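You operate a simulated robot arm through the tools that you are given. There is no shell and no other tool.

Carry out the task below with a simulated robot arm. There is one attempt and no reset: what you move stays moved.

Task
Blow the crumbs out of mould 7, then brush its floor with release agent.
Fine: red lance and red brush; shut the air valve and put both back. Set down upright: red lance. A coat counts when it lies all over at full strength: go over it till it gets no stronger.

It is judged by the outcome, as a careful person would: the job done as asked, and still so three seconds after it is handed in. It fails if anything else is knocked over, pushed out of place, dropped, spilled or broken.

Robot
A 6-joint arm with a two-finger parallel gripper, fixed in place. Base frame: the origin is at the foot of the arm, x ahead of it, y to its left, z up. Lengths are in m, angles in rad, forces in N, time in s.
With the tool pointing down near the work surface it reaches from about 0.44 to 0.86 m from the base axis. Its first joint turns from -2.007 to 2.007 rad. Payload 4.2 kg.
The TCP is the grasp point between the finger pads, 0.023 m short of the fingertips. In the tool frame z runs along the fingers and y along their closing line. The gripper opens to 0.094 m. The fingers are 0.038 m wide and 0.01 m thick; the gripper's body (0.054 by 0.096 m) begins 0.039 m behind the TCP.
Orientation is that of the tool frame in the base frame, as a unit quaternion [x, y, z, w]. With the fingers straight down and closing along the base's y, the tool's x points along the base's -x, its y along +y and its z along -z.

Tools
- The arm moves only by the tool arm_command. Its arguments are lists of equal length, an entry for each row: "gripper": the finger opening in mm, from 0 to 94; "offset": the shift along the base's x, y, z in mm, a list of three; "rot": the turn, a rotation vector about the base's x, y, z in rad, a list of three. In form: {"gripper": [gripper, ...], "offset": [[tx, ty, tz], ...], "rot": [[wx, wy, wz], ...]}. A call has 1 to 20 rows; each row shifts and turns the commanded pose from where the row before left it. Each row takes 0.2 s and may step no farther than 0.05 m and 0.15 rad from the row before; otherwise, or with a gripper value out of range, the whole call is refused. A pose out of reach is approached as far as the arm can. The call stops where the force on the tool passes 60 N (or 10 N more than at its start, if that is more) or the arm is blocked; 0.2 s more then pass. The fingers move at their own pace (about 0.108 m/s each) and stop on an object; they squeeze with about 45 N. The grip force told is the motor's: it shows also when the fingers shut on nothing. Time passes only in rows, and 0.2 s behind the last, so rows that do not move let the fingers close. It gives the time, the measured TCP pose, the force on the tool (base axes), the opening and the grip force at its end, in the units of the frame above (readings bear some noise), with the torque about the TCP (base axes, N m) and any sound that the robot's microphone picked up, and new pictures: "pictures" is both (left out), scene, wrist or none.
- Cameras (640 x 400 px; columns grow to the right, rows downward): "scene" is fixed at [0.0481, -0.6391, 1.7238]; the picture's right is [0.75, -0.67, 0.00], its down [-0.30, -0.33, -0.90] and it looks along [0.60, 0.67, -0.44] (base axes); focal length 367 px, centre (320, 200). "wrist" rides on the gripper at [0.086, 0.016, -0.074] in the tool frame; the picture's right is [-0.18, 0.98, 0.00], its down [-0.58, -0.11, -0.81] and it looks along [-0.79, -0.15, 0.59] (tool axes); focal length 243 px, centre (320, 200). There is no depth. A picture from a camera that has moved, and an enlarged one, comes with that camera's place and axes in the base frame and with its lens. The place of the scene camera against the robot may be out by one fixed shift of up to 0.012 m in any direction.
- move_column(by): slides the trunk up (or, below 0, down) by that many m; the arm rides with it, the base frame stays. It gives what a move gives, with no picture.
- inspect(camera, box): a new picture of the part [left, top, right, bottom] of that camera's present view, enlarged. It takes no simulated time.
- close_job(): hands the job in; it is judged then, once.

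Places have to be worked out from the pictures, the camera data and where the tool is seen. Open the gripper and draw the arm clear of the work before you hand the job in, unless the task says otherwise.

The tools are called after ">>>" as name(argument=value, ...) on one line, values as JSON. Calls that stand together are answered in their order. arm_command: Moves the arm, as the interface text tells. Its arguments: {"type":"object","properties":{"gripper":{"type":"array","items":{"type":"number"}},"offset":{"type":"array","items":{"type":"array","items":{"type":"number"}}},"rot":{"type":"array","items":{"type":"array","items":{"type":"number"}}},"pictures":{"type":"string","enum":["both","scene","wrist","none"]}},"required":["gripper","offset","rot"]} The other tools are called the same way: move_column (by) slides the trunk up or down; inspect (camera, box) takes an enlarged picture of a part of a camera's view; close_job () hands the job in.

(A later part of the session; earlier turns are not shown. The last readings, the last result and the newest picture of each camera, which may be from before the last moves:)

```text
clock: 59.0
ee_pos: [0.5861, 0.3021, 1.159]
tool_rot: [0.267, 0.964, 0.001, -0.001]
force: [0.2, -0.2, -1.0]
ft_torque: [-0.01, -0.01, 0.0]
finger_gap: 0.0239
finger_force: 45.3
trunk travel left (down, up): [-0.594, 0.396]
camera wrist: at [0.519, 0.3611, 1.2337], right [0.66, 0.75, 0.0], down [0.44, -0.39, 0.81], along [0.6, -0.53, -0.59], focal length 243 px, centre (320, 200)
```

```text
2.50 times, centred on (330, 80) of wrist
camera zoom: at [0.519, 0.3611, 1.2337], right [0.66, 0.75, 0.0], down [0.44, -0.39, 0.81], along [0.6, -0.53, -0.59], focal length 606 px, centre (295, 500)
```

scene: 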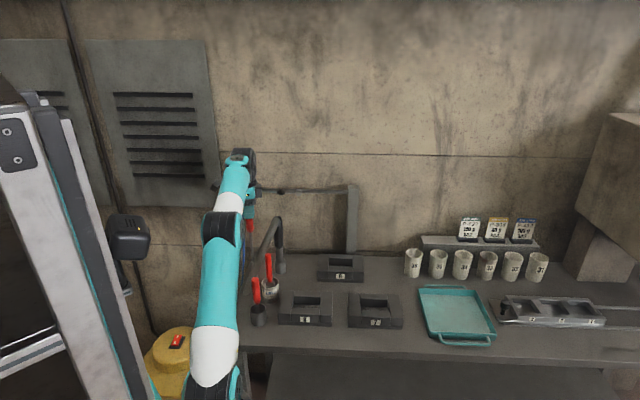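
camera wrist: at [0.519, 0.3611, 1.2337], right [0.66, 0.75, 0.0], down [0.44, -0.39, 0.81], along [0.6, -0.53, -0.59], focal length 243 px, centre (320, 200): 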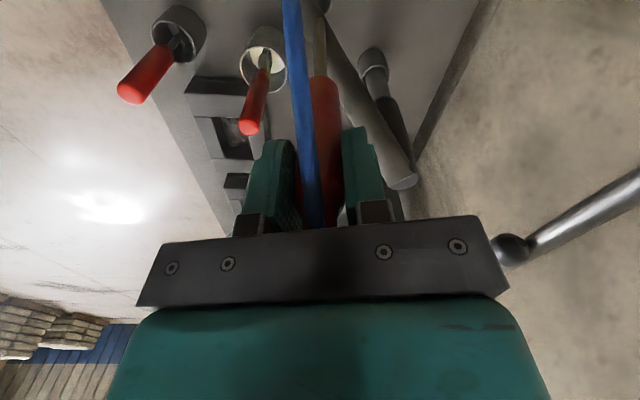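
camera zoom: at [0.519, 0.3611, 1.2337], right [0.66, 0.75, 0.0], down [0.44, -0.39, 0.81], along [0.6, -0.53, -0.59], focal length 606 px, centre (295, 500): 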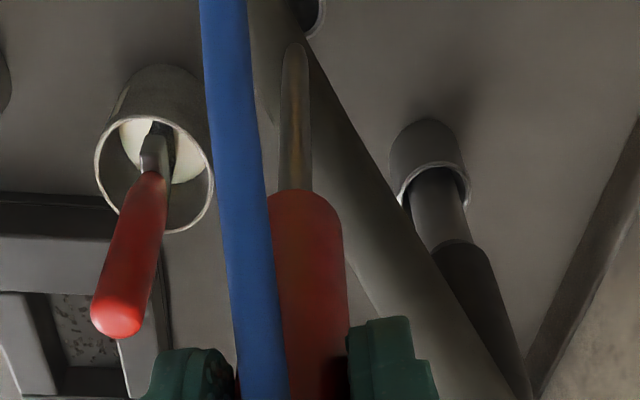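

The lance is out; its tip hangs about 0.223 m below the grasp point. I'll raise the trunk further, then carry it over toward mould 7 above everything.

>>> move_column(by=0.25)

>>> arm_command(gripper=[10, 10, 10, 10, 10, 10, 10, 10, 10, 10, 10], offset=[[19.4, -39.2, -11], [19.4, -39.2, -11], [19.4, -39.2, -11], [19.4, -39.2, -11], [19.4, -39.2, -11], [19.4, -39.2, -11], [19.4, -39.2, -11], [19.4, -39.2, -11], [19.4, -39.2, -11], [19.4, -39.2, -11], [0, 0, 0]], rot=[[0, 0, 0], [0, 0, 0], [0, 0, 0], [0, 0, 0], [0, 0, 0], [0, 0, 0], [0, 0, 0], [0, 0, 0], [0, 0, 0], [0, 0, 0], [0, 0, 0]])

```text
clock: 61.6
ee_pos: [0.5855, 0.3021, 1.4105]
tool_rot: [0.268, 0.964, 0.001, -0.001]
force: [0.4, 0.9, -1.3]
ft_torque: [-0.04, 0.01, 0.0]
finger_gap: 0.0242
finger_force: 45.7
trunk travel left (down, up): [-0.844, 0.146]
```

```text
clock: 64.0
ee_pos: [0.7807, -0.0889, 1.2983]
tool_rot: [0.268, 0.964, 0.001, -0.001]
force: [0.7, -0.4, -0.7]
ft_torque: [0.01, -0.01, -0.02]
finger_gap: 0.0241
finger_force: 44.8
trunk travel left (down, up): [-0.844, 0.146]
camera wrist: at [0.7138, -0.031, 1.3734], right [0.66, 0.75, 0.0], down [0.44, -0.39, 0.81], along [0.6, -0.53, -0.59], focal length 243 px, centre (320, 200)
```

scene: 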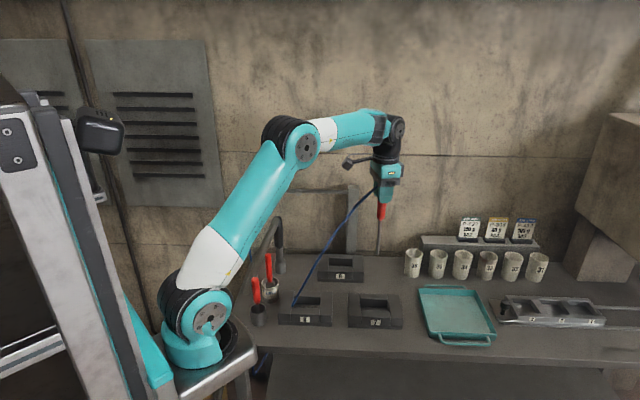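
wrist: 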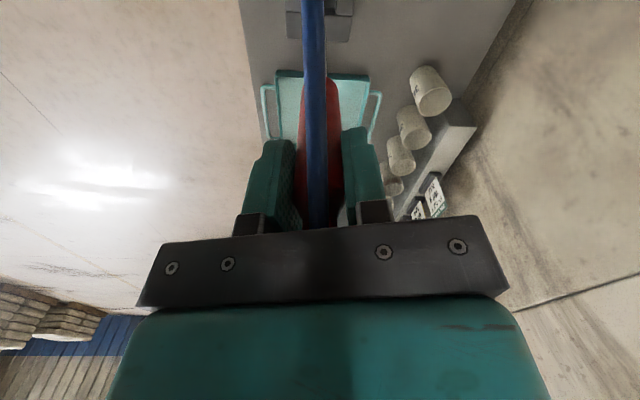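

The lance is above mould 7. The hose drapes down toward the bench, so I'll zoom in to check that it isn't disturbing anything and where the lance tip is.

>>> inspect(camera="scene", box=[230, 150, 430, 340])

>>> inspect(camera="wrist", box=[230, 0, 450, 150])

```text
2.11 times, centred on (330, 245) of scene
camera zoom: at [0.0481, -0.6391, 1.7238], right [0.75, -0.67, 0.0], down [-0.3, -0.33, -0.9], along [0.6, 0.67, -0.44], focal length 773 px, centre (299, 105)
```

zoom: 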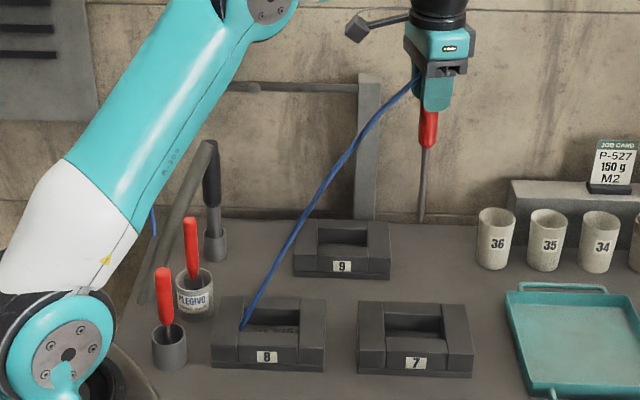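

```text
2.67 times, centred on (340, 75) of wrist
camera zoom: at [0.7138, -0.031, 1.3734], right [0.66, 0.75, 0.0], down [0.44, -0.39, 0.81], along [0.6, -0.53, -0.59], focal length 647 px, centre (267, 533)
```

zoom: 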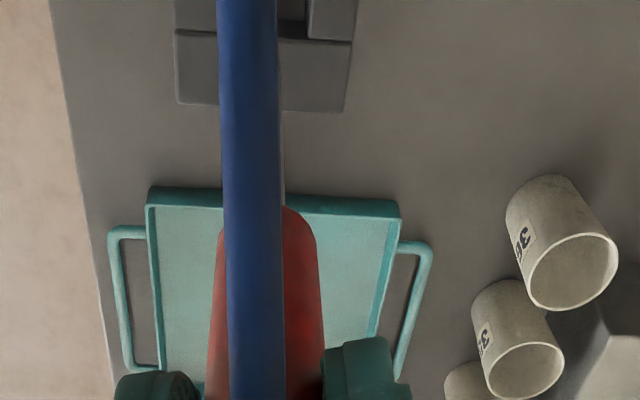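

The hose is drawn straight through the bench, so it seems to be visual only. I now have mould 7's top at z≈0.90, centre ≈ (0.782, -0.091), floor ≈0.865. I'll lower the lance until the tip is about level with the mould top.

>>> move_column(by=-0.16)

>>> arm_command(gripper=[10, 10], offset=[[0, 0, 0], [0, 0, 0]], rot=[[0, 0, 0], [0, 0, 0]])

>>> inspect(camera="scene", box=[330, 240, 420, 340])

```text
clock: 65.8
ee_pos: [0.7795, -0.089, 1.1384]
tool_rot: [0.268, 0.963, 0.002, 0.0]
force: [1.0, 0.5, -1.6]
ft_torque: [-0.02, 0.0, 0.0]
finger_gap: 0.024
finger_force: 45.2
trunk travel left (down, up): [-0.684, 0.306]
```

```text
clock: 66.4
ee_pos: [0.7813, -0.0895, 1.1381]
tool_rot: [0.266, 0.964, 0.001, -0.001]
force: [0.1, 0.5, -1.0]
ft_torque: [-0.03, -0.02, -0.01]
finger_gap: 0.0241
finger_force: 45.5
trunk travel left (down, up): [-0.684, 0.306]
camera wrist: at [0.7136, -0.0305, 1.2135], right [0.66, 0.75, 0.0], down [0.44, -0.39, 0.81], along [0.6, -0.53, -0.59], focal length 243 px, centre (320, 200)
```

scene: 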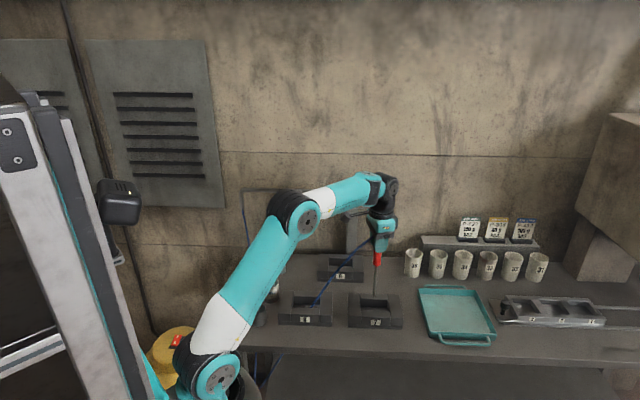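
wrist: 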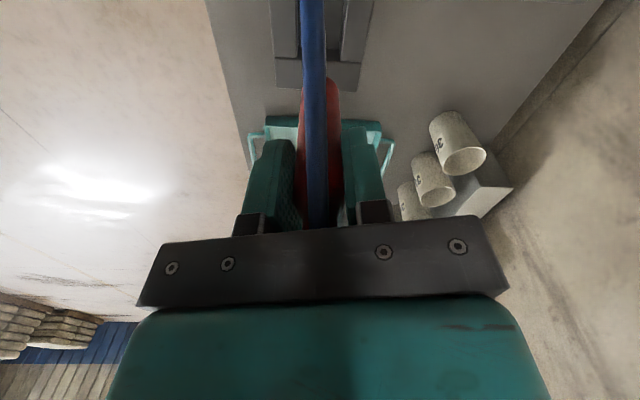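

```text
4.00 times, centred on (375, 290) of scene
camera zoom: at [0.0481, -0.6391, 1.7238], right [0.75, -0.67, 0.0], down [-0.3, -0.33, -0.9], along [0.6, 0.67, -0.44], focal length 1469 px, centre (100, -160)
```

zoom: 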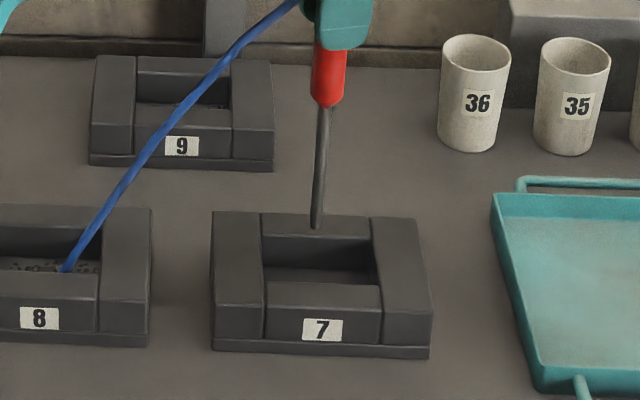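

The air seems to be on already: the visible part of mould 7's floor looks free of crumbs now. I'll zoom in much closer to check the pit.

>>> inspect(camera="scene", box=[345, 285, 410, 335])

>>> inspect(camera="wrist", box=[240, 0, 420, 110])

>>> inspect(camera="scene", box=[275, 250, 345, 330])

```text
8.00 times, centred on (378, 310) of scene
camera zoom: at [0.0481, -0.6391, 1.7238], right [0.75, -0.67, 0.0], down [-0.3, -0.33, -0.9], along [0.6, 0.67, -0.44], focal length 2939 px, centre (-140, -680)
```

zoom: 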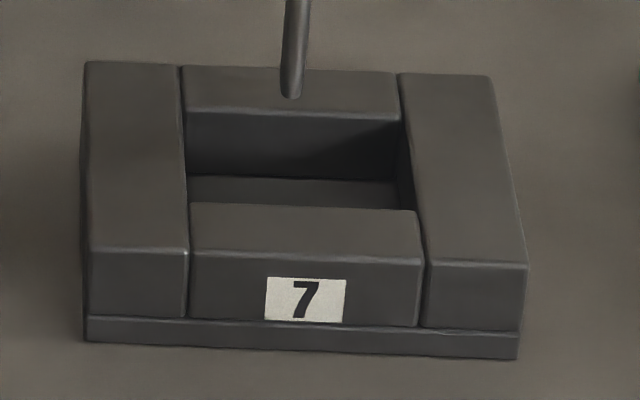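

```text
3.56 times, centred on (330, 55) of wrist
camera zoom: at [0.7136, -0.0305, 1.2135], right [0.66, 0.75, 0.0], down [0.44, -0.39, 0.81], along [0.6, -0.53, -0.59], focal length 863 px, centre (284, 716)
```

zoom: 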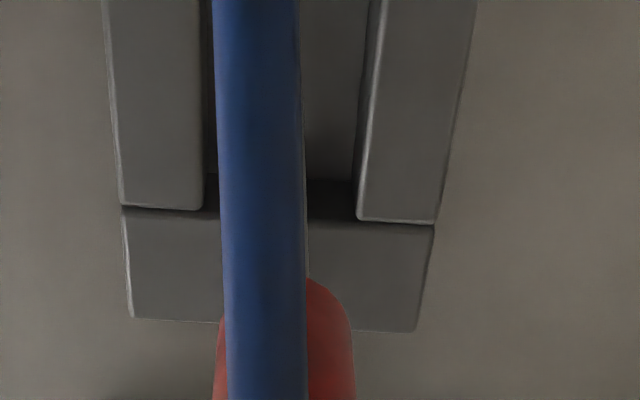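

```text
5.00 times, centred on (310, 290) of scene
camera zoom: at [0.0481, -0.6391, 1.7238], right [0.75, -0.67, 0.0], down [-0.3, -0.33, -0.9], along [0.6, 0.67, -0.44], focal length 1837 px, centre (370, -250)
```

zoom: 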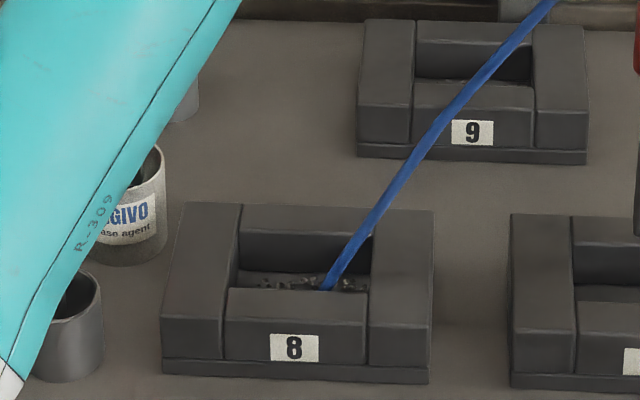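

The back half of mould 7's floor is already clean, so air is flowing. The front half of the floor is hidden from both cameras, so I'll dip the tip 25 mm and sweep it over the whole pit in three passes, staying well inside the walls.

>>> arm_command(gripper=[10, 10, 10, 10, 10, 10, 10, 10, 10, 10, 10, 10, 10, 10, 10, 10, 10, 10, 10], offset=[[0, 0, -25], [-29.6, 12.9, 0], [8.44, -8.53, 0], [8.44, -8.53, 0], [8.44, -8.53, 0], [8.44, -8.53, 0], [8.44, -8.53, 0], [8.5, 8.4, 0], [-8.44, 8.53, 0], [-8.44, 8.53, 0], [-8.44, 8.53, 0], [-8.44, 8.53, 0], [-8.44, 8.53, 0], [8.5, 8.4, 0], [8.44, -8.53, 0], [8.44, -8.53, 0], [8.44, -8.53, 0], [8.44, -8.53, 0], [8.44, -8.53, 0]], rot=[[0, 0, 0], [0, 0, 0], [0, 0, 0], [0, 0, 0], [0, 0, 0], [0, 0, 0], [0, 0, 0], [0, 0, 0], [0, 0, 0], [0, 0, 0], [0, 0, 0], [0, 0, 0], [0, 0, 0], [0, 0, 0], [0, 0, 0], [0, 0, 0], [0, 0, 0], [0, 0, 0], [0, 0, 0]])

>>> inspect(camera="scene", box=[345, 270, 410, 335])

```text
clock: 70.4
ee_pos: [0.8105, -0.1023, 1.113]
tool_rot: [0.268, 0.964, 0.001, 0.001]
force: [0.8, 0.2, -1.0]
ft_torque: [-0.02, -0.02, -0.01]
finger_gap: 0.0242
finger_force: 44.8
trunk travel left (down, up): [-0.684, 0.306]
camera wrist: at [0.7428, -0.0434, 1.1891], right [0.66, 0.75, 0.0], down [0.44, -0.39, 0.81], along [0.6, -0.54, -0.59], focal length 243 px, centre (320, 200)
```

scene: 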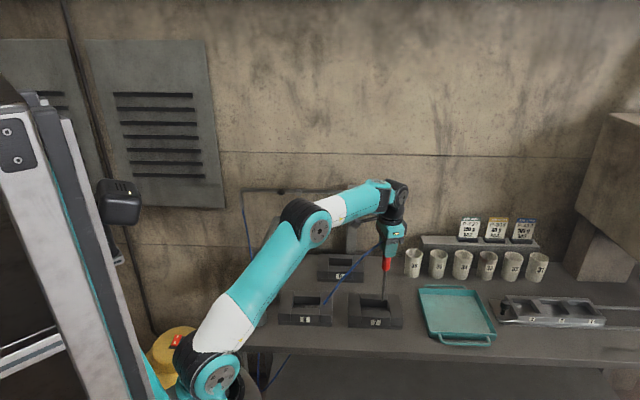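
wrist: 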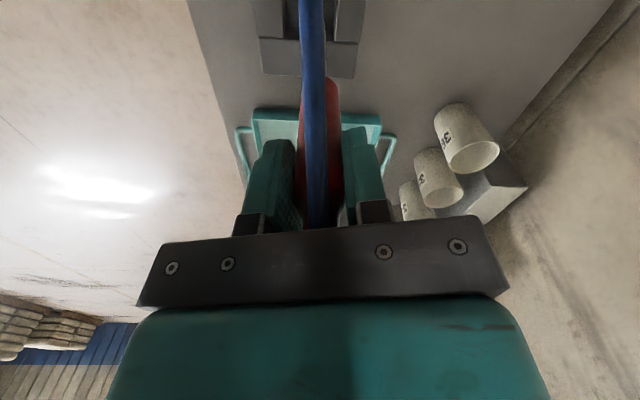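

```text
6.15 times, centred on (378, 302) of scene
camera zoom: at [0.0481, -0.6391, 1.7238], right [0.75, -0.67, 0.0], down [-0.3, -0.33, -0.9], along [0.6, 0.67, -0.44], focal length 2260 px, centre (-34, -431)
```

zoom: 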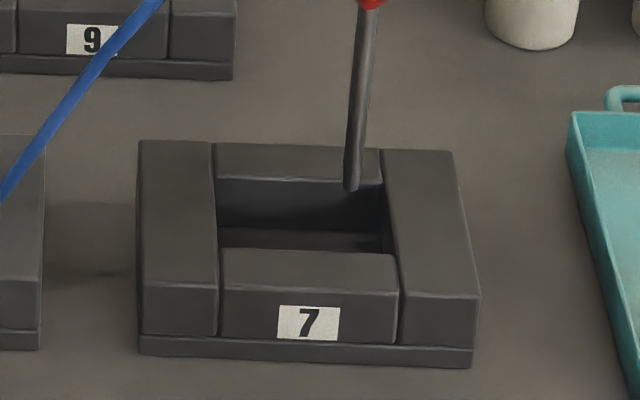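

From here the floor looks clean. To check the hidden front half before I return the lance, I'll lift it out and move back so the wrist camera can look into the pit beside the hose.

>>> move_column(by=0.16)

>>> arm_command(gripper=[10, 10, 10, 10], offset=[[-35.5, 4.4, 9], [-35.5, 4.4, 9], [-35.5, 4.4, 9], [0, 0, 0]], rot=[[0, 0, 0], [0, 0, 0], [0, 0, 0], [0, 0, 0]])

>>> inspect(camera="wrist", box=[240, 0, 480, 130])

```text
clock: 72.3
ee_pos: [0.8093, -0.1023, 1.273]
tool_rot: [0.267, 0.964, 0.0, -0.001]
force: [0.6, 0.2, -0.7]
ft_torque: [0.01, -0.01, 0.01]
finger_gap: 0.0241
finger_force: 44.8
trunk travel left (down, up): [-0.844, 0.146]
```

```text
clock: 73.3
ee_pos: [0.7021, -0.0894, 1.3018]
tool_rot: [0.267, 0.964, 0.0, -0.001]
force: [-1.0, -0.6, -1.6]
ft_torque: [0.01, 0.02, -0.03]
finger_gap: 0.0241
finger_force: 44.7
trunk travel left (down, up): [-0.844, 0.146]
camera wrist: at [0.6362, -0.0303, 1.3767], right [0.66, 0.75, 0.0], down [0.44, -0.39, 0.81], along [0.6, -0.54, -0.59], focal length 243 px, centre (320, 200)
```

scene: 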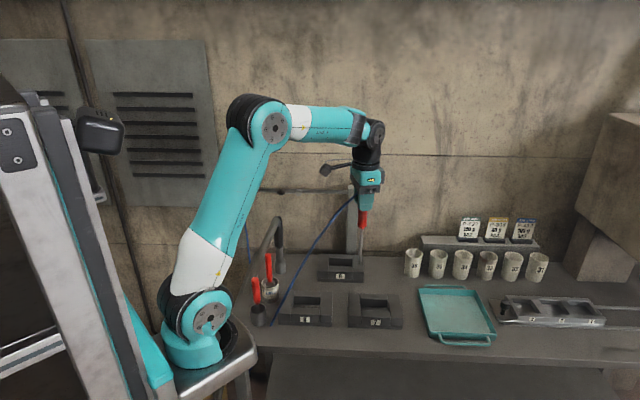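
wrist: 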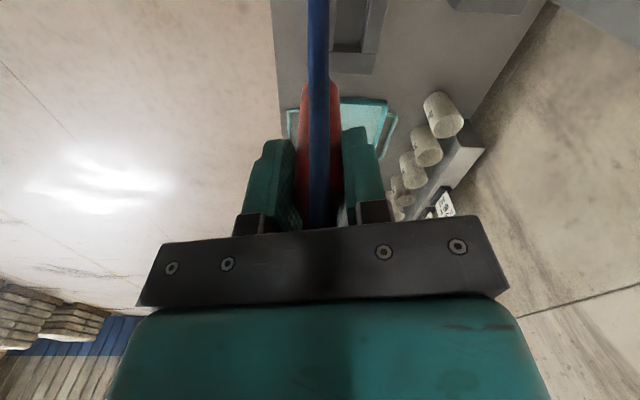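

```text
2.67 times, centred on (360, 65) of wrist
camera zoom: at [0.6362, -0.0303, 1.3767], right [0.66, 0.75, 0.0], down [0.44, -0.39, 0.81], along [0.6, -0.54, -0.59], focal length 647 px, centre (213, 560)
```

zoom: 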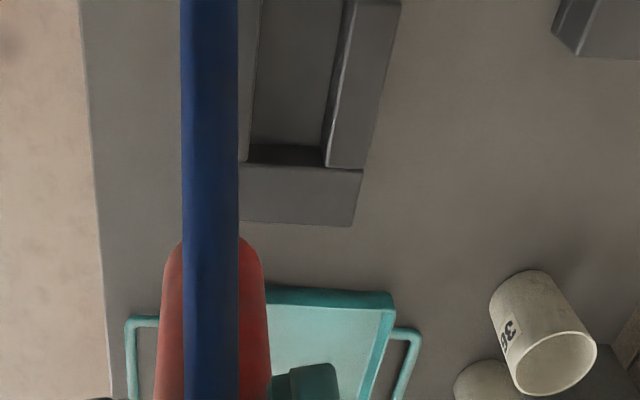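

The +e half of the floor is clean across its full width. I'll back off 60 mm more to see the other half too.

>>> arm_command(gripper=[10, 10, 10], offset=[[-22, 22, 18], [-22, 22, 18], [0, 0, 0]], rot=[[0, 0, 0], [0, 0, 0], [0, 0, 0]], pictures="wrist")

>>> inspect(camera="wrist", box=[280, 0, 440, 110])

```text
clock: 74.1
ee_pos: [0.6588, -0.0455, 1.3372]
tool_rot: [0.268, 0.963, 0.0, 0.0]
force: [0.0, 0.6, -1.2]
ft_torque: [0.01, -0.01, -0.03]
finger_gap: 0.0242
finger_force: 45.1
trunk travel left (down, up): [-0.844, 0.146]
camera wrist: at [0.5918, 0.0133, 1.4117], right [0.66, 0.75, 0.0], down [0.44, -0.39, 0.81], along [0.6, -0.54, -0.59], focal length 243 px, centre (320, 200)
```

wrist: 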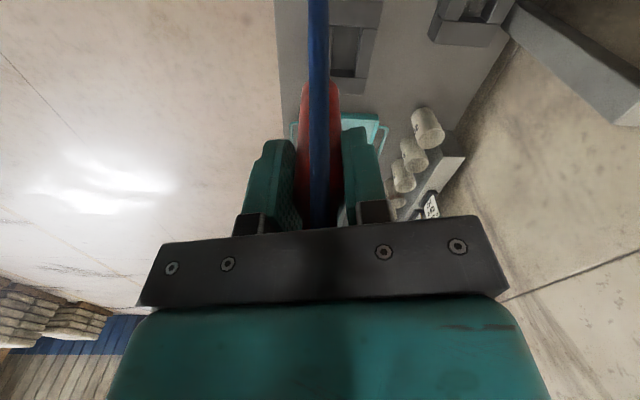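

```text
3.64 times, centred on (360, 55) of wrist
camera zoom: at [0.5918, 0.0133, 1.4117], right [0.66, 0.75, 0.0], down [0.44, -0.39, 0.81], along [0.6, -0.54, -0.59], focal length 882 px, centre (174, 727)
```

zoom: 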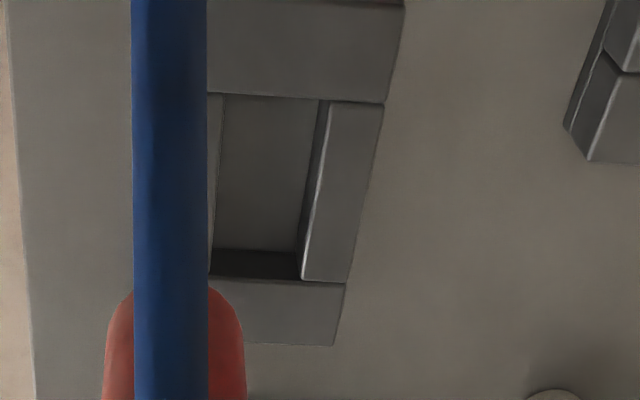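

The entire floor of mould 7 is clean. Now I'll carry the lance back along the exact reverse path to above its holder.

>>> arm_command(gripper=[10, 10, 10, 10, 10, 10, 10, 10, 10], offset=[[-9.1, 43.5, 9], [-9.1, 43.5, 9], [-9.1, 43.5, 9], [-9.1, 43.5, 9], [-9.1, 43.5, 9], [-9.2, 43.4, 9], [-9.2, 43.4, 9], [-9.2, 43.45, 9], [0, 0, 0]], rot=[[0, 0, 0], [0, 0, 0], [0, 0, 0], [0, 0, 0], [0, 0, 0], [0, 0, 0], [0, 0, 0], [0, 0, 0], [0, 0, 0]], pictures="none")

>>> move_column(by=-0.25)

>>> arm_command(gripper=[10, 10], offset=[[0, 0, 0], [0, 0, 0]], rot=[[0, 0, 0], [0, 0, 0]])

>>> inspect(camera="wrist", box=[220, 0, 440, 160])

```text
clock: 76.1
ee_pos: [0.5888, 0.3044, 1.4087]
tool_rot: [0.267, 0.964, 0.0, -0.001]
force: [-0.3, -0.6, -0.7]
ft_torque: [0.01, 0.0, -0.01]
finger_gap: 0.0242
finger_force: 44.9
trunk travel left (down, up): [-0.844, 0.146]
```

```text
clock: 78.7
ee_pos: [0.588, 0.3037, 1.1594]
tool_rot: [0.267, 0.964, 0.0, -0.002]
force: [-0.1, 0.6, -0.6]
ft_torque: [0.02, 0.03, -0.01]
finger_gap: 0.024
finger_force: 45.1
trunk travel left (down, up): [-0.594, 0.396]
```

```text
clock: 79.2
ee_pos: [0.5879, 0.3026, 1.1579]
tool_rot: [0.267, 0.964, 0.0, -0.001]
force: [-0.6, -0.1, -1.2]
ft_torque: [0.01, 0.0, -0.02]
finger_gap: 0.0242
finger_force: 45.0
trunk travel left (down, up): [-0.594, 0.396]
camera wrist: at [0.5213, 0.3631, 1.2327], right [0.66, 0.75, 0.0], down [0.44, -0.39, 0.81], along [0.6, -0.53, -0.59], focal length 243 px, centre (320, 200)
```

scene: 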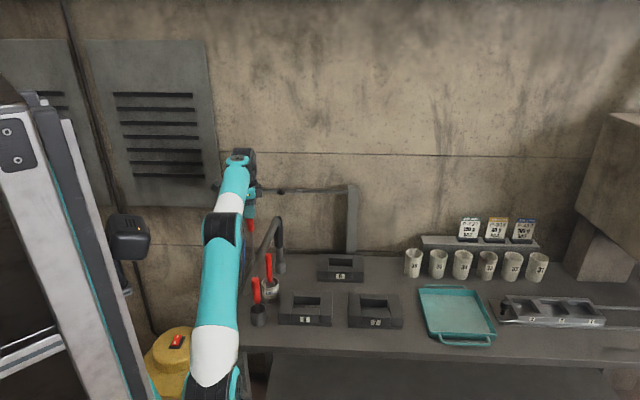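
wrist: 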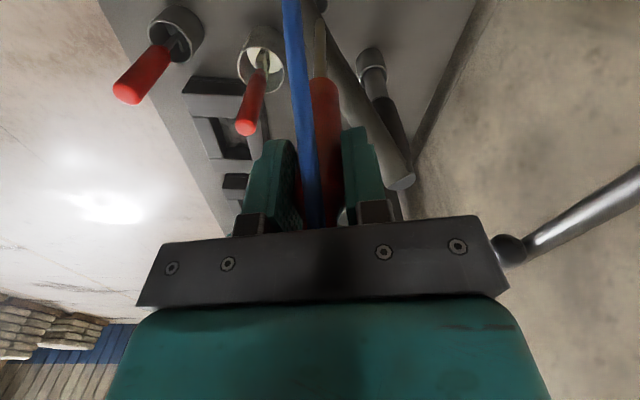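

```text
2.50 times, centred on (330, 80) of wrist
camera zoom: at [0.5213, 0.3631, 1.2327], right [0.66, 0.75, 0.0], down [0.44, -0.39, 0.81], along [0.6, -0.53, -0.59], focal length 606 px, centre (295, 500)
```

zoom: 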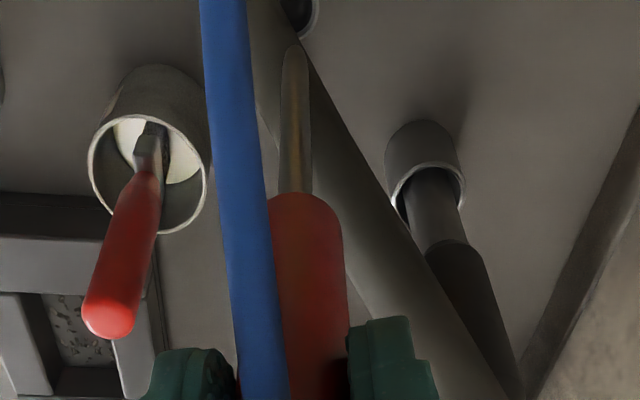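

Compared with the camera pose at pick-up, I'm (+2.3, +2.0, −1.0) mm off. I'll correct that exactly, check, and then lower the lance into its holder.

>>> arm_command(gripper=[10, 10], offset=[[-2.3, -2.0, 1.0], [0, 0, 0]], rot=[[0, 0, 0], [0, 0, 0]], pictures="wrist")

>>> inspect(camera="wrist", box=[220, 0, 440, 160])

```text
clock: 79.8
ee_pos: [0.5858, 0.3027, 1.1577]
tool_rot: [0.267, 0.964, 0.001, -0.001]
force: [0.3, -0.1, -1.2]
ft_torque: [0.04, 0.02, 0.02]
finger_gap: 0.0242
finger_force: 45.0
trunk travel left (down, up): [-0.594, 0.396]
camera wrist: at [0.519, 0.3611, 1.2338], right [0.66, 0.75, 0.0], down [0.44, -0.39, 0.81], along [0.6, -0.53, -0.59], focal length 243 px, centre (320, 200)
```

wrist: 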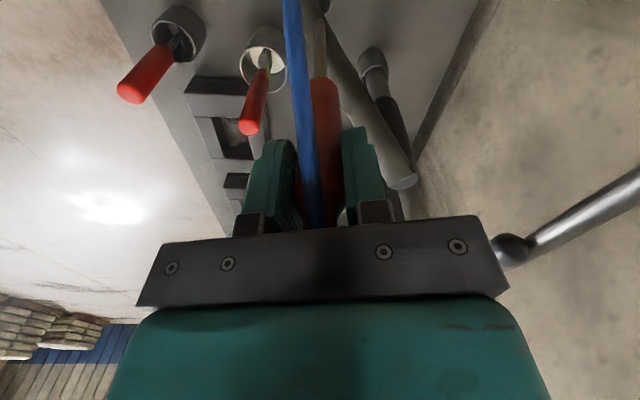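

```text
2.50 times, centred on (330, 80) of wrist
camera zoom: at [0.519, 0.3611, 1.2338], right [0.66, 0.75, 0.0], down [0.44, -0.39, 0.81], along [0.6, -0.53, -0.59], focal length 606 px, centre (295, 500)
```

zoom: 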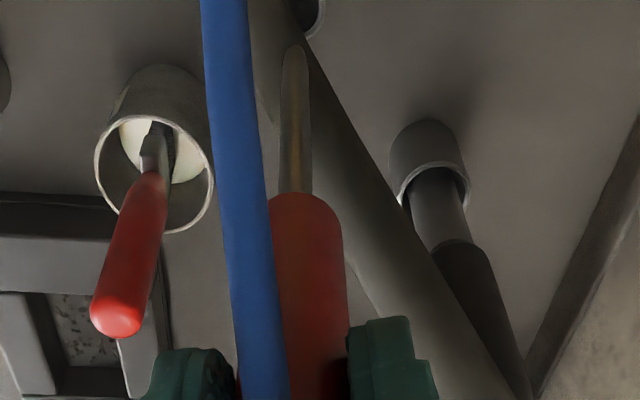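

The view now matches the pick-up view exactly. I'll lower the lance in two stages, checking the force between them.

>>> move_column(by=-0.06)

>>> move_column(by=-0.039)

>>> arm_command(gripper=[10], offset=[[0, 0, 0]], rot=[[0, 0, 0]], pictures="wrist")

```text
clock: 80.8
ee_pos: [0.5867, 0.3022, 1.0994]
tool_rot: [0.267, 0.964, 0.002, 0.0]
force: [0.0, -0.5, -1.8]
ft_torque: [0.01, 0.04, 0.02]
finger_gap: 0.0239
finger_force: 44.6
trunk travel left (down, up): [-0.534, 0.456]
```

```text
clock: 81.7
ee_pos: [0.5854, 0.3029, 1.0602]
tool_rot: [0.267, 0.964, 0.001, 0.0]
force: [0.9, -0.5, -1.0]
ft_torque: [-0.02, -0.02, -0.01]
finger_gap: 0.0238
finger_force: 44.6
trunk travel left (down, up): [-0.495, 0.495]
```

```text
clock: 82.1
ee_pos: [0.5855, 0.3021, 1.059]
tool_rot: [0.267, 0.964, 0.001, -0.001]
force: [0.2, -0.9, -1.1]
ft_torque: [0.02, 0.02, 0.01]
finger_gap: 0.0241
finger_force: 45.0
trunk travel left (down, up): [-0.495, 0.495]
camera wrist: at [0.519, 0.3611, 1.1347], right [0.66, 0.75, 0.0], down [0.44, -0.39, 0.81], along [0.6, -0.53, -0.59], focal length 243 px, centre (320, 200)
```

wrist: 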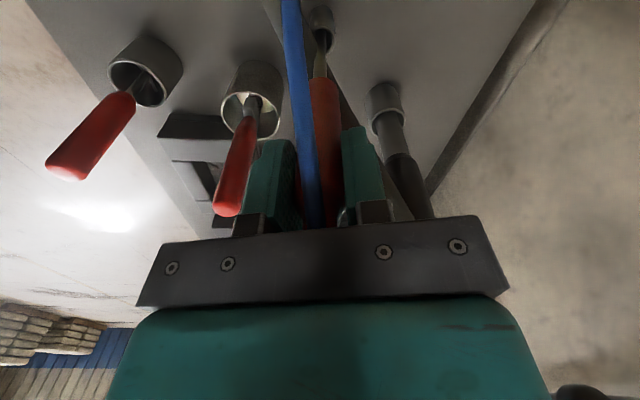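

The lance is in its holder, 0.9 mm above the original height. I'll lower that last millimetre and open the fingers slowly.

>>> arm_command(gripper=[10, 10, 26, 30, 40, 56, 66, 66], offset=[[0, 0, -0.9], [0, 0, 0], [0, 0, 0], [0, 0, 0], [0, 0, 0], [0, 0, 0], [0, 0, 0], [0, 0, 0]], rot=[[0, 0, 0], [0, 0, 0], [0, 0, 0], [0, 0, 0], [0, 0, 0], [0, 0, 0], [0, 0, 0], [0, 0, 0]], pictures="wrist")

>>> inspect(camera="wrist", box=[200, 0, 460, 240])

```text
clock: 83.9
ee_pos: [0.5855, 0.3026, 1.0584]
tool_rot: [0.268, 0.963, 0.002, 0.0]
force: [-0.7, 0.6, 1.1]
ft_torque: [0.01, -0.02, 0.0]
finger_gap: 0.0662
finger_force: 0.0
trunk travel left (down, up): [-0.495, 0.495]
camera wrist: at [0.519, 0.3612, 1.134], right [0.66, 0.75, 0.0], down [0.44, -0.39, 0.81], along [0.6, -0.53, -0.59], focal length 243 px, centre (320, 200)
```

wrist: 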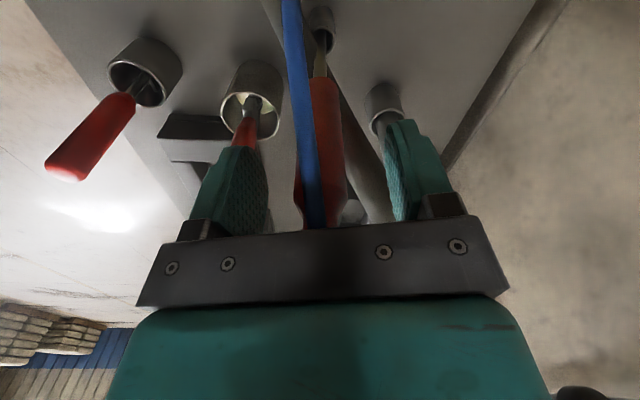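

```text
1.67 times, centred on (330, 120) of wrist
camera zoom: at [0.519, 0.3612, 1.134], right [0.66, 0.75, 0.0], down [0.44, -0.39, 0.81], along [0.6, -0.53, -0.59], focal length 404 px, centre (303, 333)
```

zoom: 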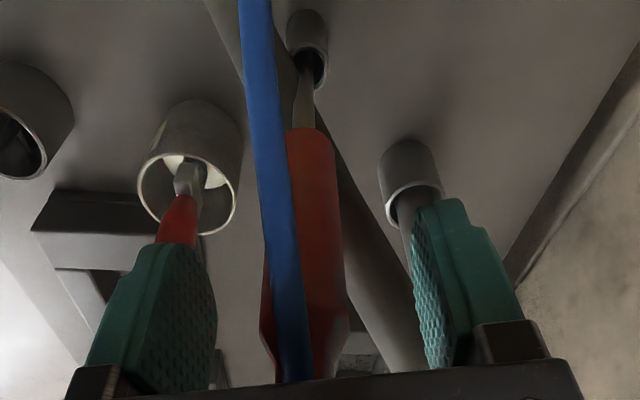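

The lance stands free in its holder. Next I'll shut the valve: lift clear, turn the hand back square to the pipe, then tilt outward as before.

>>> move_column(by=0.2)

>>> arm_command(gripper=[66, 66, 66, 66, 66, 66, 66, 66, 66, 66, 66], offset=[[0, 0, 0], [0, 0, 0], [0, 0, 0], [0, 0, 0], [0, 0, 0], [0, 0, 0], [0, 0, 0], [0, 0, 0], [0, 0, 0], [0, 0, 0], [0, 0, 0]], rot=[[0, 0, 0.132], [0, 0, 0.132], [0, 0, 0.132], [0, 0, 0.132], [0, 0, 0.132], [0, 0, 0.132], [0, 0, 0.132], [0, 0, 0.132], [0, 0, 0.132], [0, 0, 0.132], [0, 0, 0]])

>>> inspect(camera="scene", box=[220, 160, 320, 330])

```text
clock: 86.0
ee_pos: [0.5862, 0.302, 1.2586]
tool_rot: [0.268, 0.964, 0.001, -0.001]
force: [0.3, 0.7, -0.1]
ft_torque: [0.01, -0.01, 0.03]
finger_gap: 0.0662
finger_force: 0.0
trunk travel left (down, up): [-0.695, 0.295]
```

```text
clock: 88.4
ee_pos: [0.5855, 0.3028, 1.2597]
tool_rot: [-0.38, 0.925, 0.0, -0.001]
force: [1.0, 0.3, -1.5]
ft_torque: [0.0, 0.03, 0.01]
finger_gap: 0.0662
finger_force: 0.1
trunk travel left (down, up): [-0.695, 0.295]
camera wrist: at [0.5118, 0.2538, 1.3339], right [-0.56, 0.83, 0.0], down [0.49, 0.33, 0.81], along [0.67, 0.45, -0.59], focal length 243 px, centre (320, 200)
```

scene: 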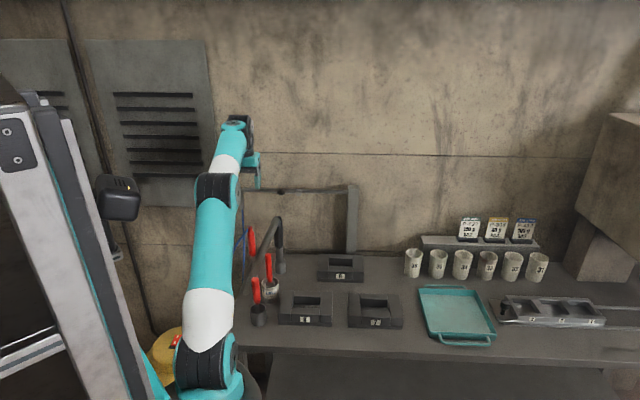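
wrist: 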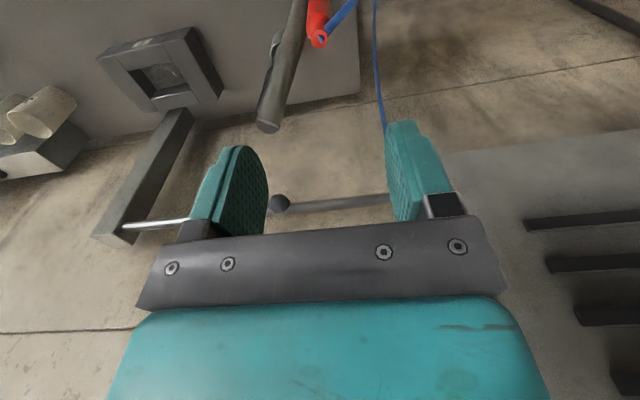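

```text
2.35 times, centred on (270, 245) of scene
camera zoom: at [0.0481, -0.6391, 1.7238], right [0.75, -0.67, 0.0], down [-0.3, -0.33, -0.9], along [0.6, 0.67, -0.44], focal length 864 px, centre (438, 94)
```

zoom: 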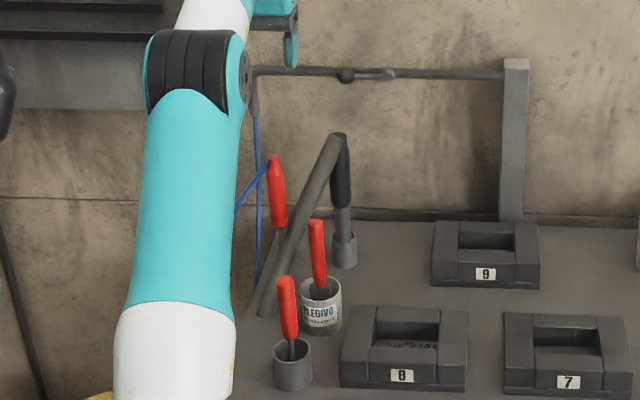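

The lance is back upright in its holder with its hose. I'll now take the same outward-tilted hand pose, offset to the front of the lever so the fingers can straddle the knob without touching the pipe.

>>> arm_command(gripper=[56, 56, 56, 56, 56, 56, 56, 56], offset=[[28.2, -10.3, -20], [28.2, -10.3, -20], [28.2, -10.3, -20], [17, 16.8, 3], [17, 16.8, 5], [17, 16.8, 7], [16.5, 16.4, 8], [0, 0, 0]], rot=[[0, 0, 0], [0, 0, 0], [0, 0, 0], [0.0826, -0.0835, 0], [0.0826, -0.0835, 0], [0.0826, -0.0835, 0], [0.0826, -0.0835, 0], [0, 0, 0]])

>>> inspect(camera="wrist", box=[120, 0, 480, 230])

```text
clock: 90.2
ee_pos: [0.7302, 0.338, 1.226]
tool_rot: [-0.368, 0.901, 0.081, 0.214]
force: [0.3, -0.3, 0.0]
ft_torque: [0.03, 0.01, 0.0]
finger_gap: 0.056
finger_force: 0.1
out of reach, approached as far as the arm can: row 7
trunk travel left (down, up): [-0.695, 0.295]
camera wrist: at [0.6378, 0.2735, 1.2548], right [-0.57, 0.82, 0.07], down [0.18, 0.04, 0.98], along [0.8, 0.57, -0.17], focal length 243 px, centre (320, 200)
```

scene: 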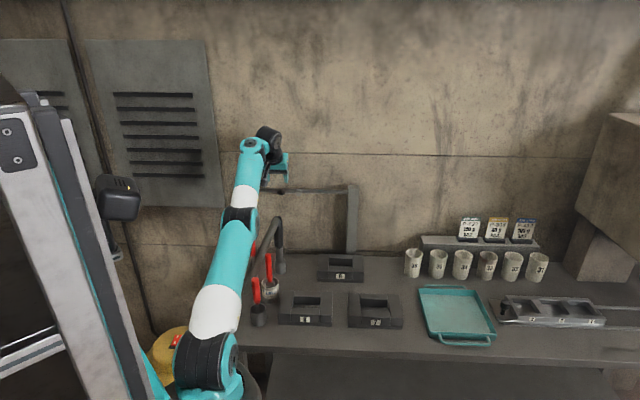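
wrist: 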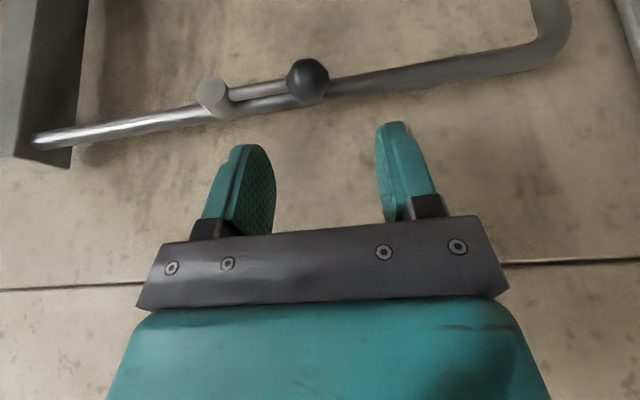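

```text
1.74 times, centred on (300, 115) of wrist
camera zoom: at [0.6378, 0.2735, 1.2548], right [-0.57, 0.82, 0.07], down [0.18, 0.04, 0.98], along [0.8, 0.57, -0.17], focal length 422 px, centre (355, 348)
```

zoom: 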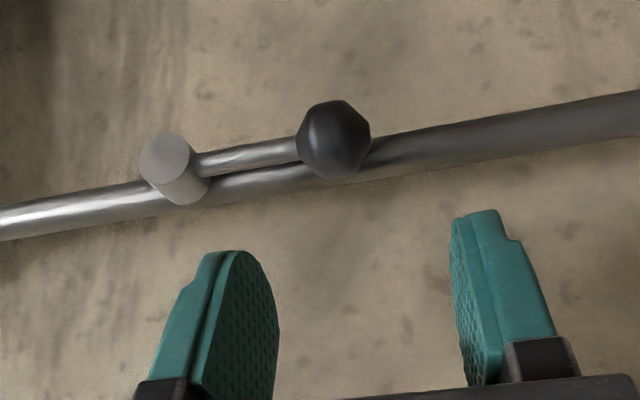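

The lever and knob are clearly seen; I place the knob at (0.7565, 0.355, 1.149). I'll shift 10 mm so the finger edges line up just in front of the rod, then lower with the trunk around the knob.

>>> arm_command(gripper=[56, 56], offset=[[10, 1.5, 0], [0, 0, 0]], rot=[[0, 0, 0], [0, 0, 0]], pictures="none")

>>> move_column(by=-0.05)

>>> arm_command(gripper=[56], offset=[[0, 0, 0]], rot=[[0, 0, 0]], pictures="wrist")

>>> inspect(camera="wrist", box=[120, 40, 480, 240])

```text
clock: 90.8
ee_pos: [0.7299, 0.339, 1.2293]
tool_rot: [-0.368, 0.901, 0.082, 0.215]
force: [-0.1, 0.0, 0.1]
ft_torque: [-0.01, 0.0, 0.0]
finger_gap: 0.0561
finger_force: 0.2
out of reach, approached as far as the arm can: row 1
trunk travel left (down, up): [-0.695, 0.295]
```

```text
clock: 91.8
ee_pos: [0.7305, 0.3393, 1.1792]
tool_rot: [-0.368, 0.901, 0.081, 0.215]
force: [-0.4, -0.3, -0.7]
ft_torque: [0.01, 0.0, 0.02]
finger_gap: 0.056
finger_force: 0.1
trunk travel left (down, up): [-0.645, 0.345]
```

```text
clock: 92.2
ee_pos: [0.73, 0.3396, 1.1791]
tool_rot: [-0.368, 0.901, 0.08, 0.214]
force: [-0.7, -0.1, -0.8]
ft_torque: [0.01, -0.02, 0.0]
finger_gap: 0.0558
finger_force: 0.2
trunk travel left (down, up): [-0.645, 0.345]
camera wrist: at [0.638, 0.2749, 1.2074], right [-0.57, 0.82, 0.07], down [0.18, 0.04, 0.98], along [0.8, 0.57, -0.17], focal length 243 px, centre (320, 200)
```

wrist: 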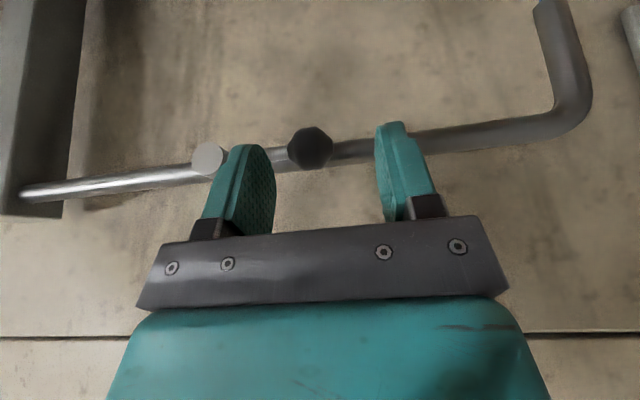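

```text
1.78 times, centred on (300, 140) of wrist
camera zoom: at [0.638, 0.2749, 1.2074], right [-0.57, 0.82, 0.07], down [0.18, 0.04, 0.98], along [0.8, 0.57, -0.17], focal length 431 px, centre (356, 307)
```

zoom: 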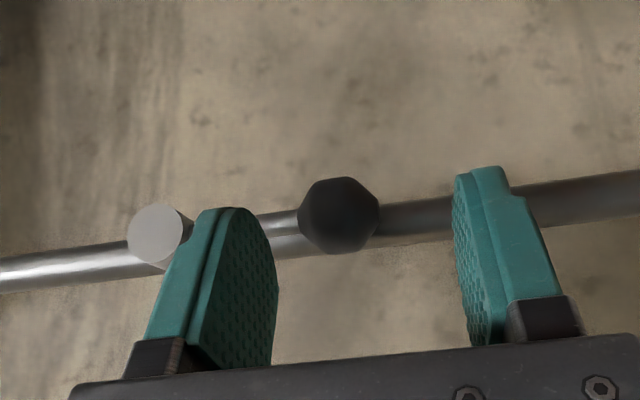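

The outward shift was refused because the arm was too high relative to the trunk. I'll move down with the arm instead (6 mm sideways, 26 mm down), which brings the fingers around the knob just in front of the rod.

>>> arm_command(gripper=[56, 56, 56, 56], offset=[[4.2, -4.3, 0], [0.7, 0.7, -13], [0.7, 0.7, -13], [0, 0, 0]], rot=[[0, 0, 0], [0, 0, 0], [0, 0, 0], [0, 0, 0]], pictures="wrist")

>>> inspect(camera="wrist", box=[120, 60, 480, 260])

```text
clock: 93.2
ee_pos: [0.7338, 0.3383, 1.1653]
tool_rot: [-0.366, 0.902, 0.074, 0.218]
force: [-2.5, -7.3, 26.3]
ft_torque: [-0.24, -1.15, -0.17]
finger_gap: 0.0581
finger_force: 2.8
out of reach, approached as far as the arm can: row 3
trunk travel left (down, up): [-0.645, 0.345]
camera wrist: at [0.6396, 0.2743, 1.1929], right [-0.56, 0.82, 0.06], down [0.17, 0.05, 0.98], along [0.81, 0.56, -0.17], focal length 243 px, centre (320, 200)
```

wrist: 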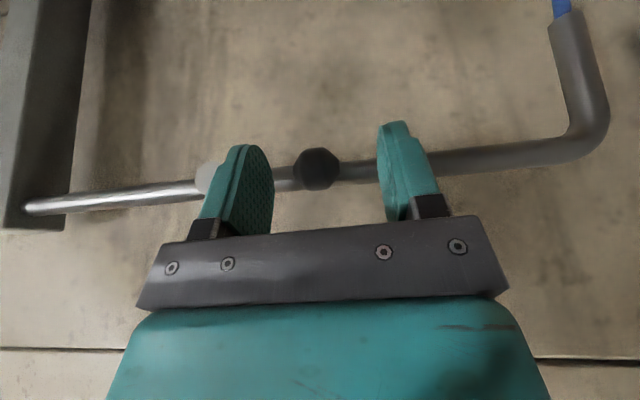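

```text
1.78 times, centred on (300, 160) of wrist
camera zoom: at [0.6396, 0.2743, 1.1929], right [-0.56, 0.82, 0.06], down [0.17, 0.05, 0.98], along [0.81, 0.56, -0.17], focal length 431 px, centre (356, 271)
```

zoom: 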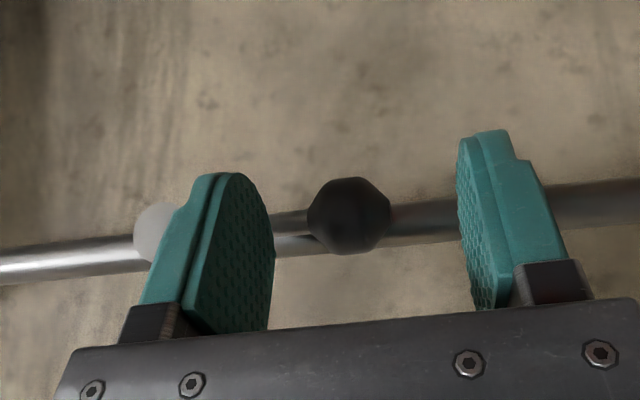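

The near finger came down on the rod (26 N), so I'm still too far toward the wall. I'll lift, pull back 15 mm toward the room, and then lower again with the trunk.

>>> arm_command(gripper=[56, 56, 56, 56], offset=[[0, 0, 12], [0, 0, 12], [-5.5, -5.3, 0], [-5.5, -5.3, 0]], rot=[[0, 0, 0], [0, 0, 0], [0, 0, 0], [0, 0, 0]], pictures="wrist")

```text
clock: 94.2
ee_pos: [0.7226, 0.3302, 1.1832]
tool_rot: [-0.367, 0.902, 0.08, 0.215]
force: [-0.4, -0.1, -0.1]
ft_torque: [-0.02, 0.0, -0.03]
finger_gap: 0.0559
finger_force: 0.1
trunk travel left (down, up): [-0.645, 0.345]
camera wrist: at [0.6299, 0.265, 1.2116], right [-0.57, 0.82, 0.07], down [0.18, 0.04, 0.98], along [0.8, 0.57, -0.17], focal length 243 px, centre (320, 200)
```

wrist: 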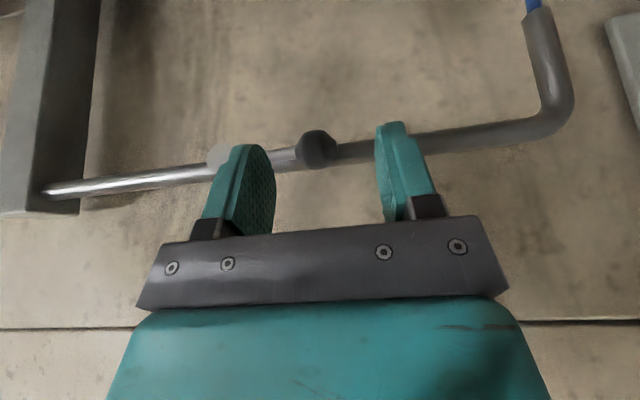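

Clear again, now 41 mm in front of the knob plane. I'll lower the trunk 30 mm here, then slide in toward the lever from the front.

>>> move_column(by=-0.03)

>>> arm_command(gripper=[56, 56, 56], offset=[[6.5, -0.5, -3], [5, 2, -3], [0, 0, 0]], rot=[[0, 0, 0], [0, 0, 0], [0, 0, 0]], pictures="wrist")

>>> inspect(camera="wrist", box=[120, 60, 480, 260])

```text
clock: 94.9
ee_pos: [0.722, 0.3294, 1.1535]
tool_rot: [-0.368, 0.901, 0.081, 0.215]
force: [-0.4, 0.6, 1.1]
ft_torque: [0.05, -0.01, -0.01]
finger_gap: 0.0559
finger_force: 0.1
trunk travel left (down, up): [-0.615, 0.375]
```

```text
clock: 95.7
ee_pos: [0.7337, 0.3317, 1.1474]
tool_rot: [-0.368, 0.901, 0.079, 0.215]
force: [0.9, 0.7, -0.5]
ft_torque: [0.01, 0.0, 0.01]
finger_gap: 0.0561
finger_force: 0.0
trunk travel left (down, up): [-0.615, 0.375]
camera wrist: at [0.6412, 0.2669, 1.1759], right [-0.57, 0.82, 0.07], down [0.18, 0.05, 0.98], along [0.8, 0.57, -0.17], focal length 243 px, centre (320, 200)
```

wrist: 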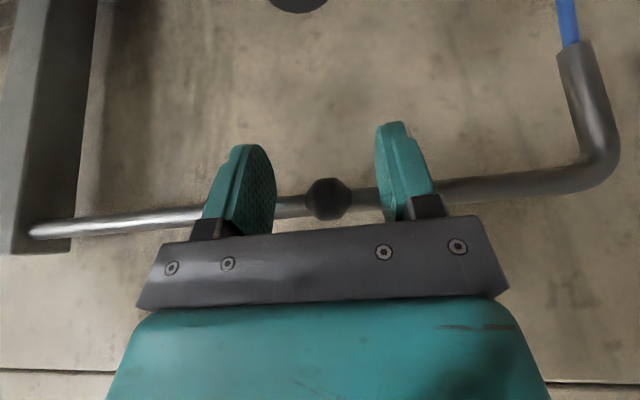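

```text
1.78 times, centred on (300, 160) of wrist
camera zoom: at [0.6412, 0.2669, 1.1759], right [-0.57, 0.82, 0.07], down [0.18, 0.05, 0.98], along [0.8, 0.57, -0.17], focal length 431 px, centre (356, 271)
```

zoom: 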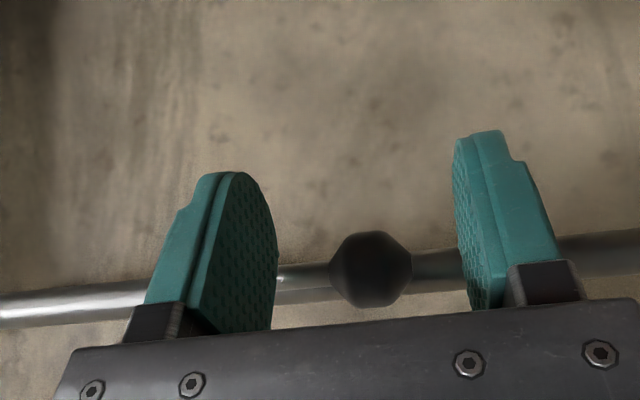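

Centred on the knob sideways, 32 mm in front of it. I'll advance 6 mm more toward the wall so the finger edges overlap the knob.

>>> arm_command(gripper=[56, 56, 56], offset=[[2.2, 2.1, -1], [2.2, 2.1, -1], [0, 0, 0]], rot=[[0, 0, 0], [0, 0, 0], [0, 0, 0]], pictures="wrist")

>>> inspect(camera="wrist", box=[120, 60, 480, 260])

```text
clock: 96.5
ee_pos: [0.7377, 0.3353, 1.1461]
tool_rot: [-0.367, 0.901, 0.078, 0.216]
force: [-0.3, -0.2, 0.6]
ft_torque: [0.01, -0.02, -0.01]
finger_gap: 0.0559
finger_force: 0.0
trunk travel left (down, up): [-0.615, 0.375]
camera wrist: at [0.6448, 0.2712, 1.1742], right [-0.57, 0.82, 0.06], down [0.18, 0.05, 0.98], along [0.81, 0.57, -0.18], focal length 243 px, centre (320, 200)
```

wrist: 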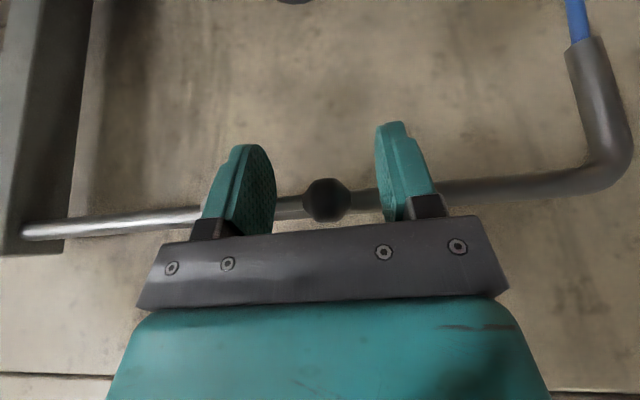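

```text
1.78 times, centred on (300, 160) of wrist
camera zoom: at [0.6448, 0.2712, 1.1742], right [-0.57, 0.82, 0.06], down [0.18, 0.05, 0.98], along [0.81, 0.57, -0.18], focal length 431 px, centre (356, 271)
```

zoom: 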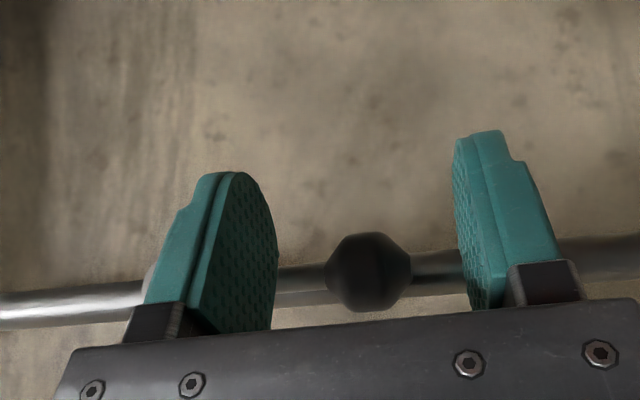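

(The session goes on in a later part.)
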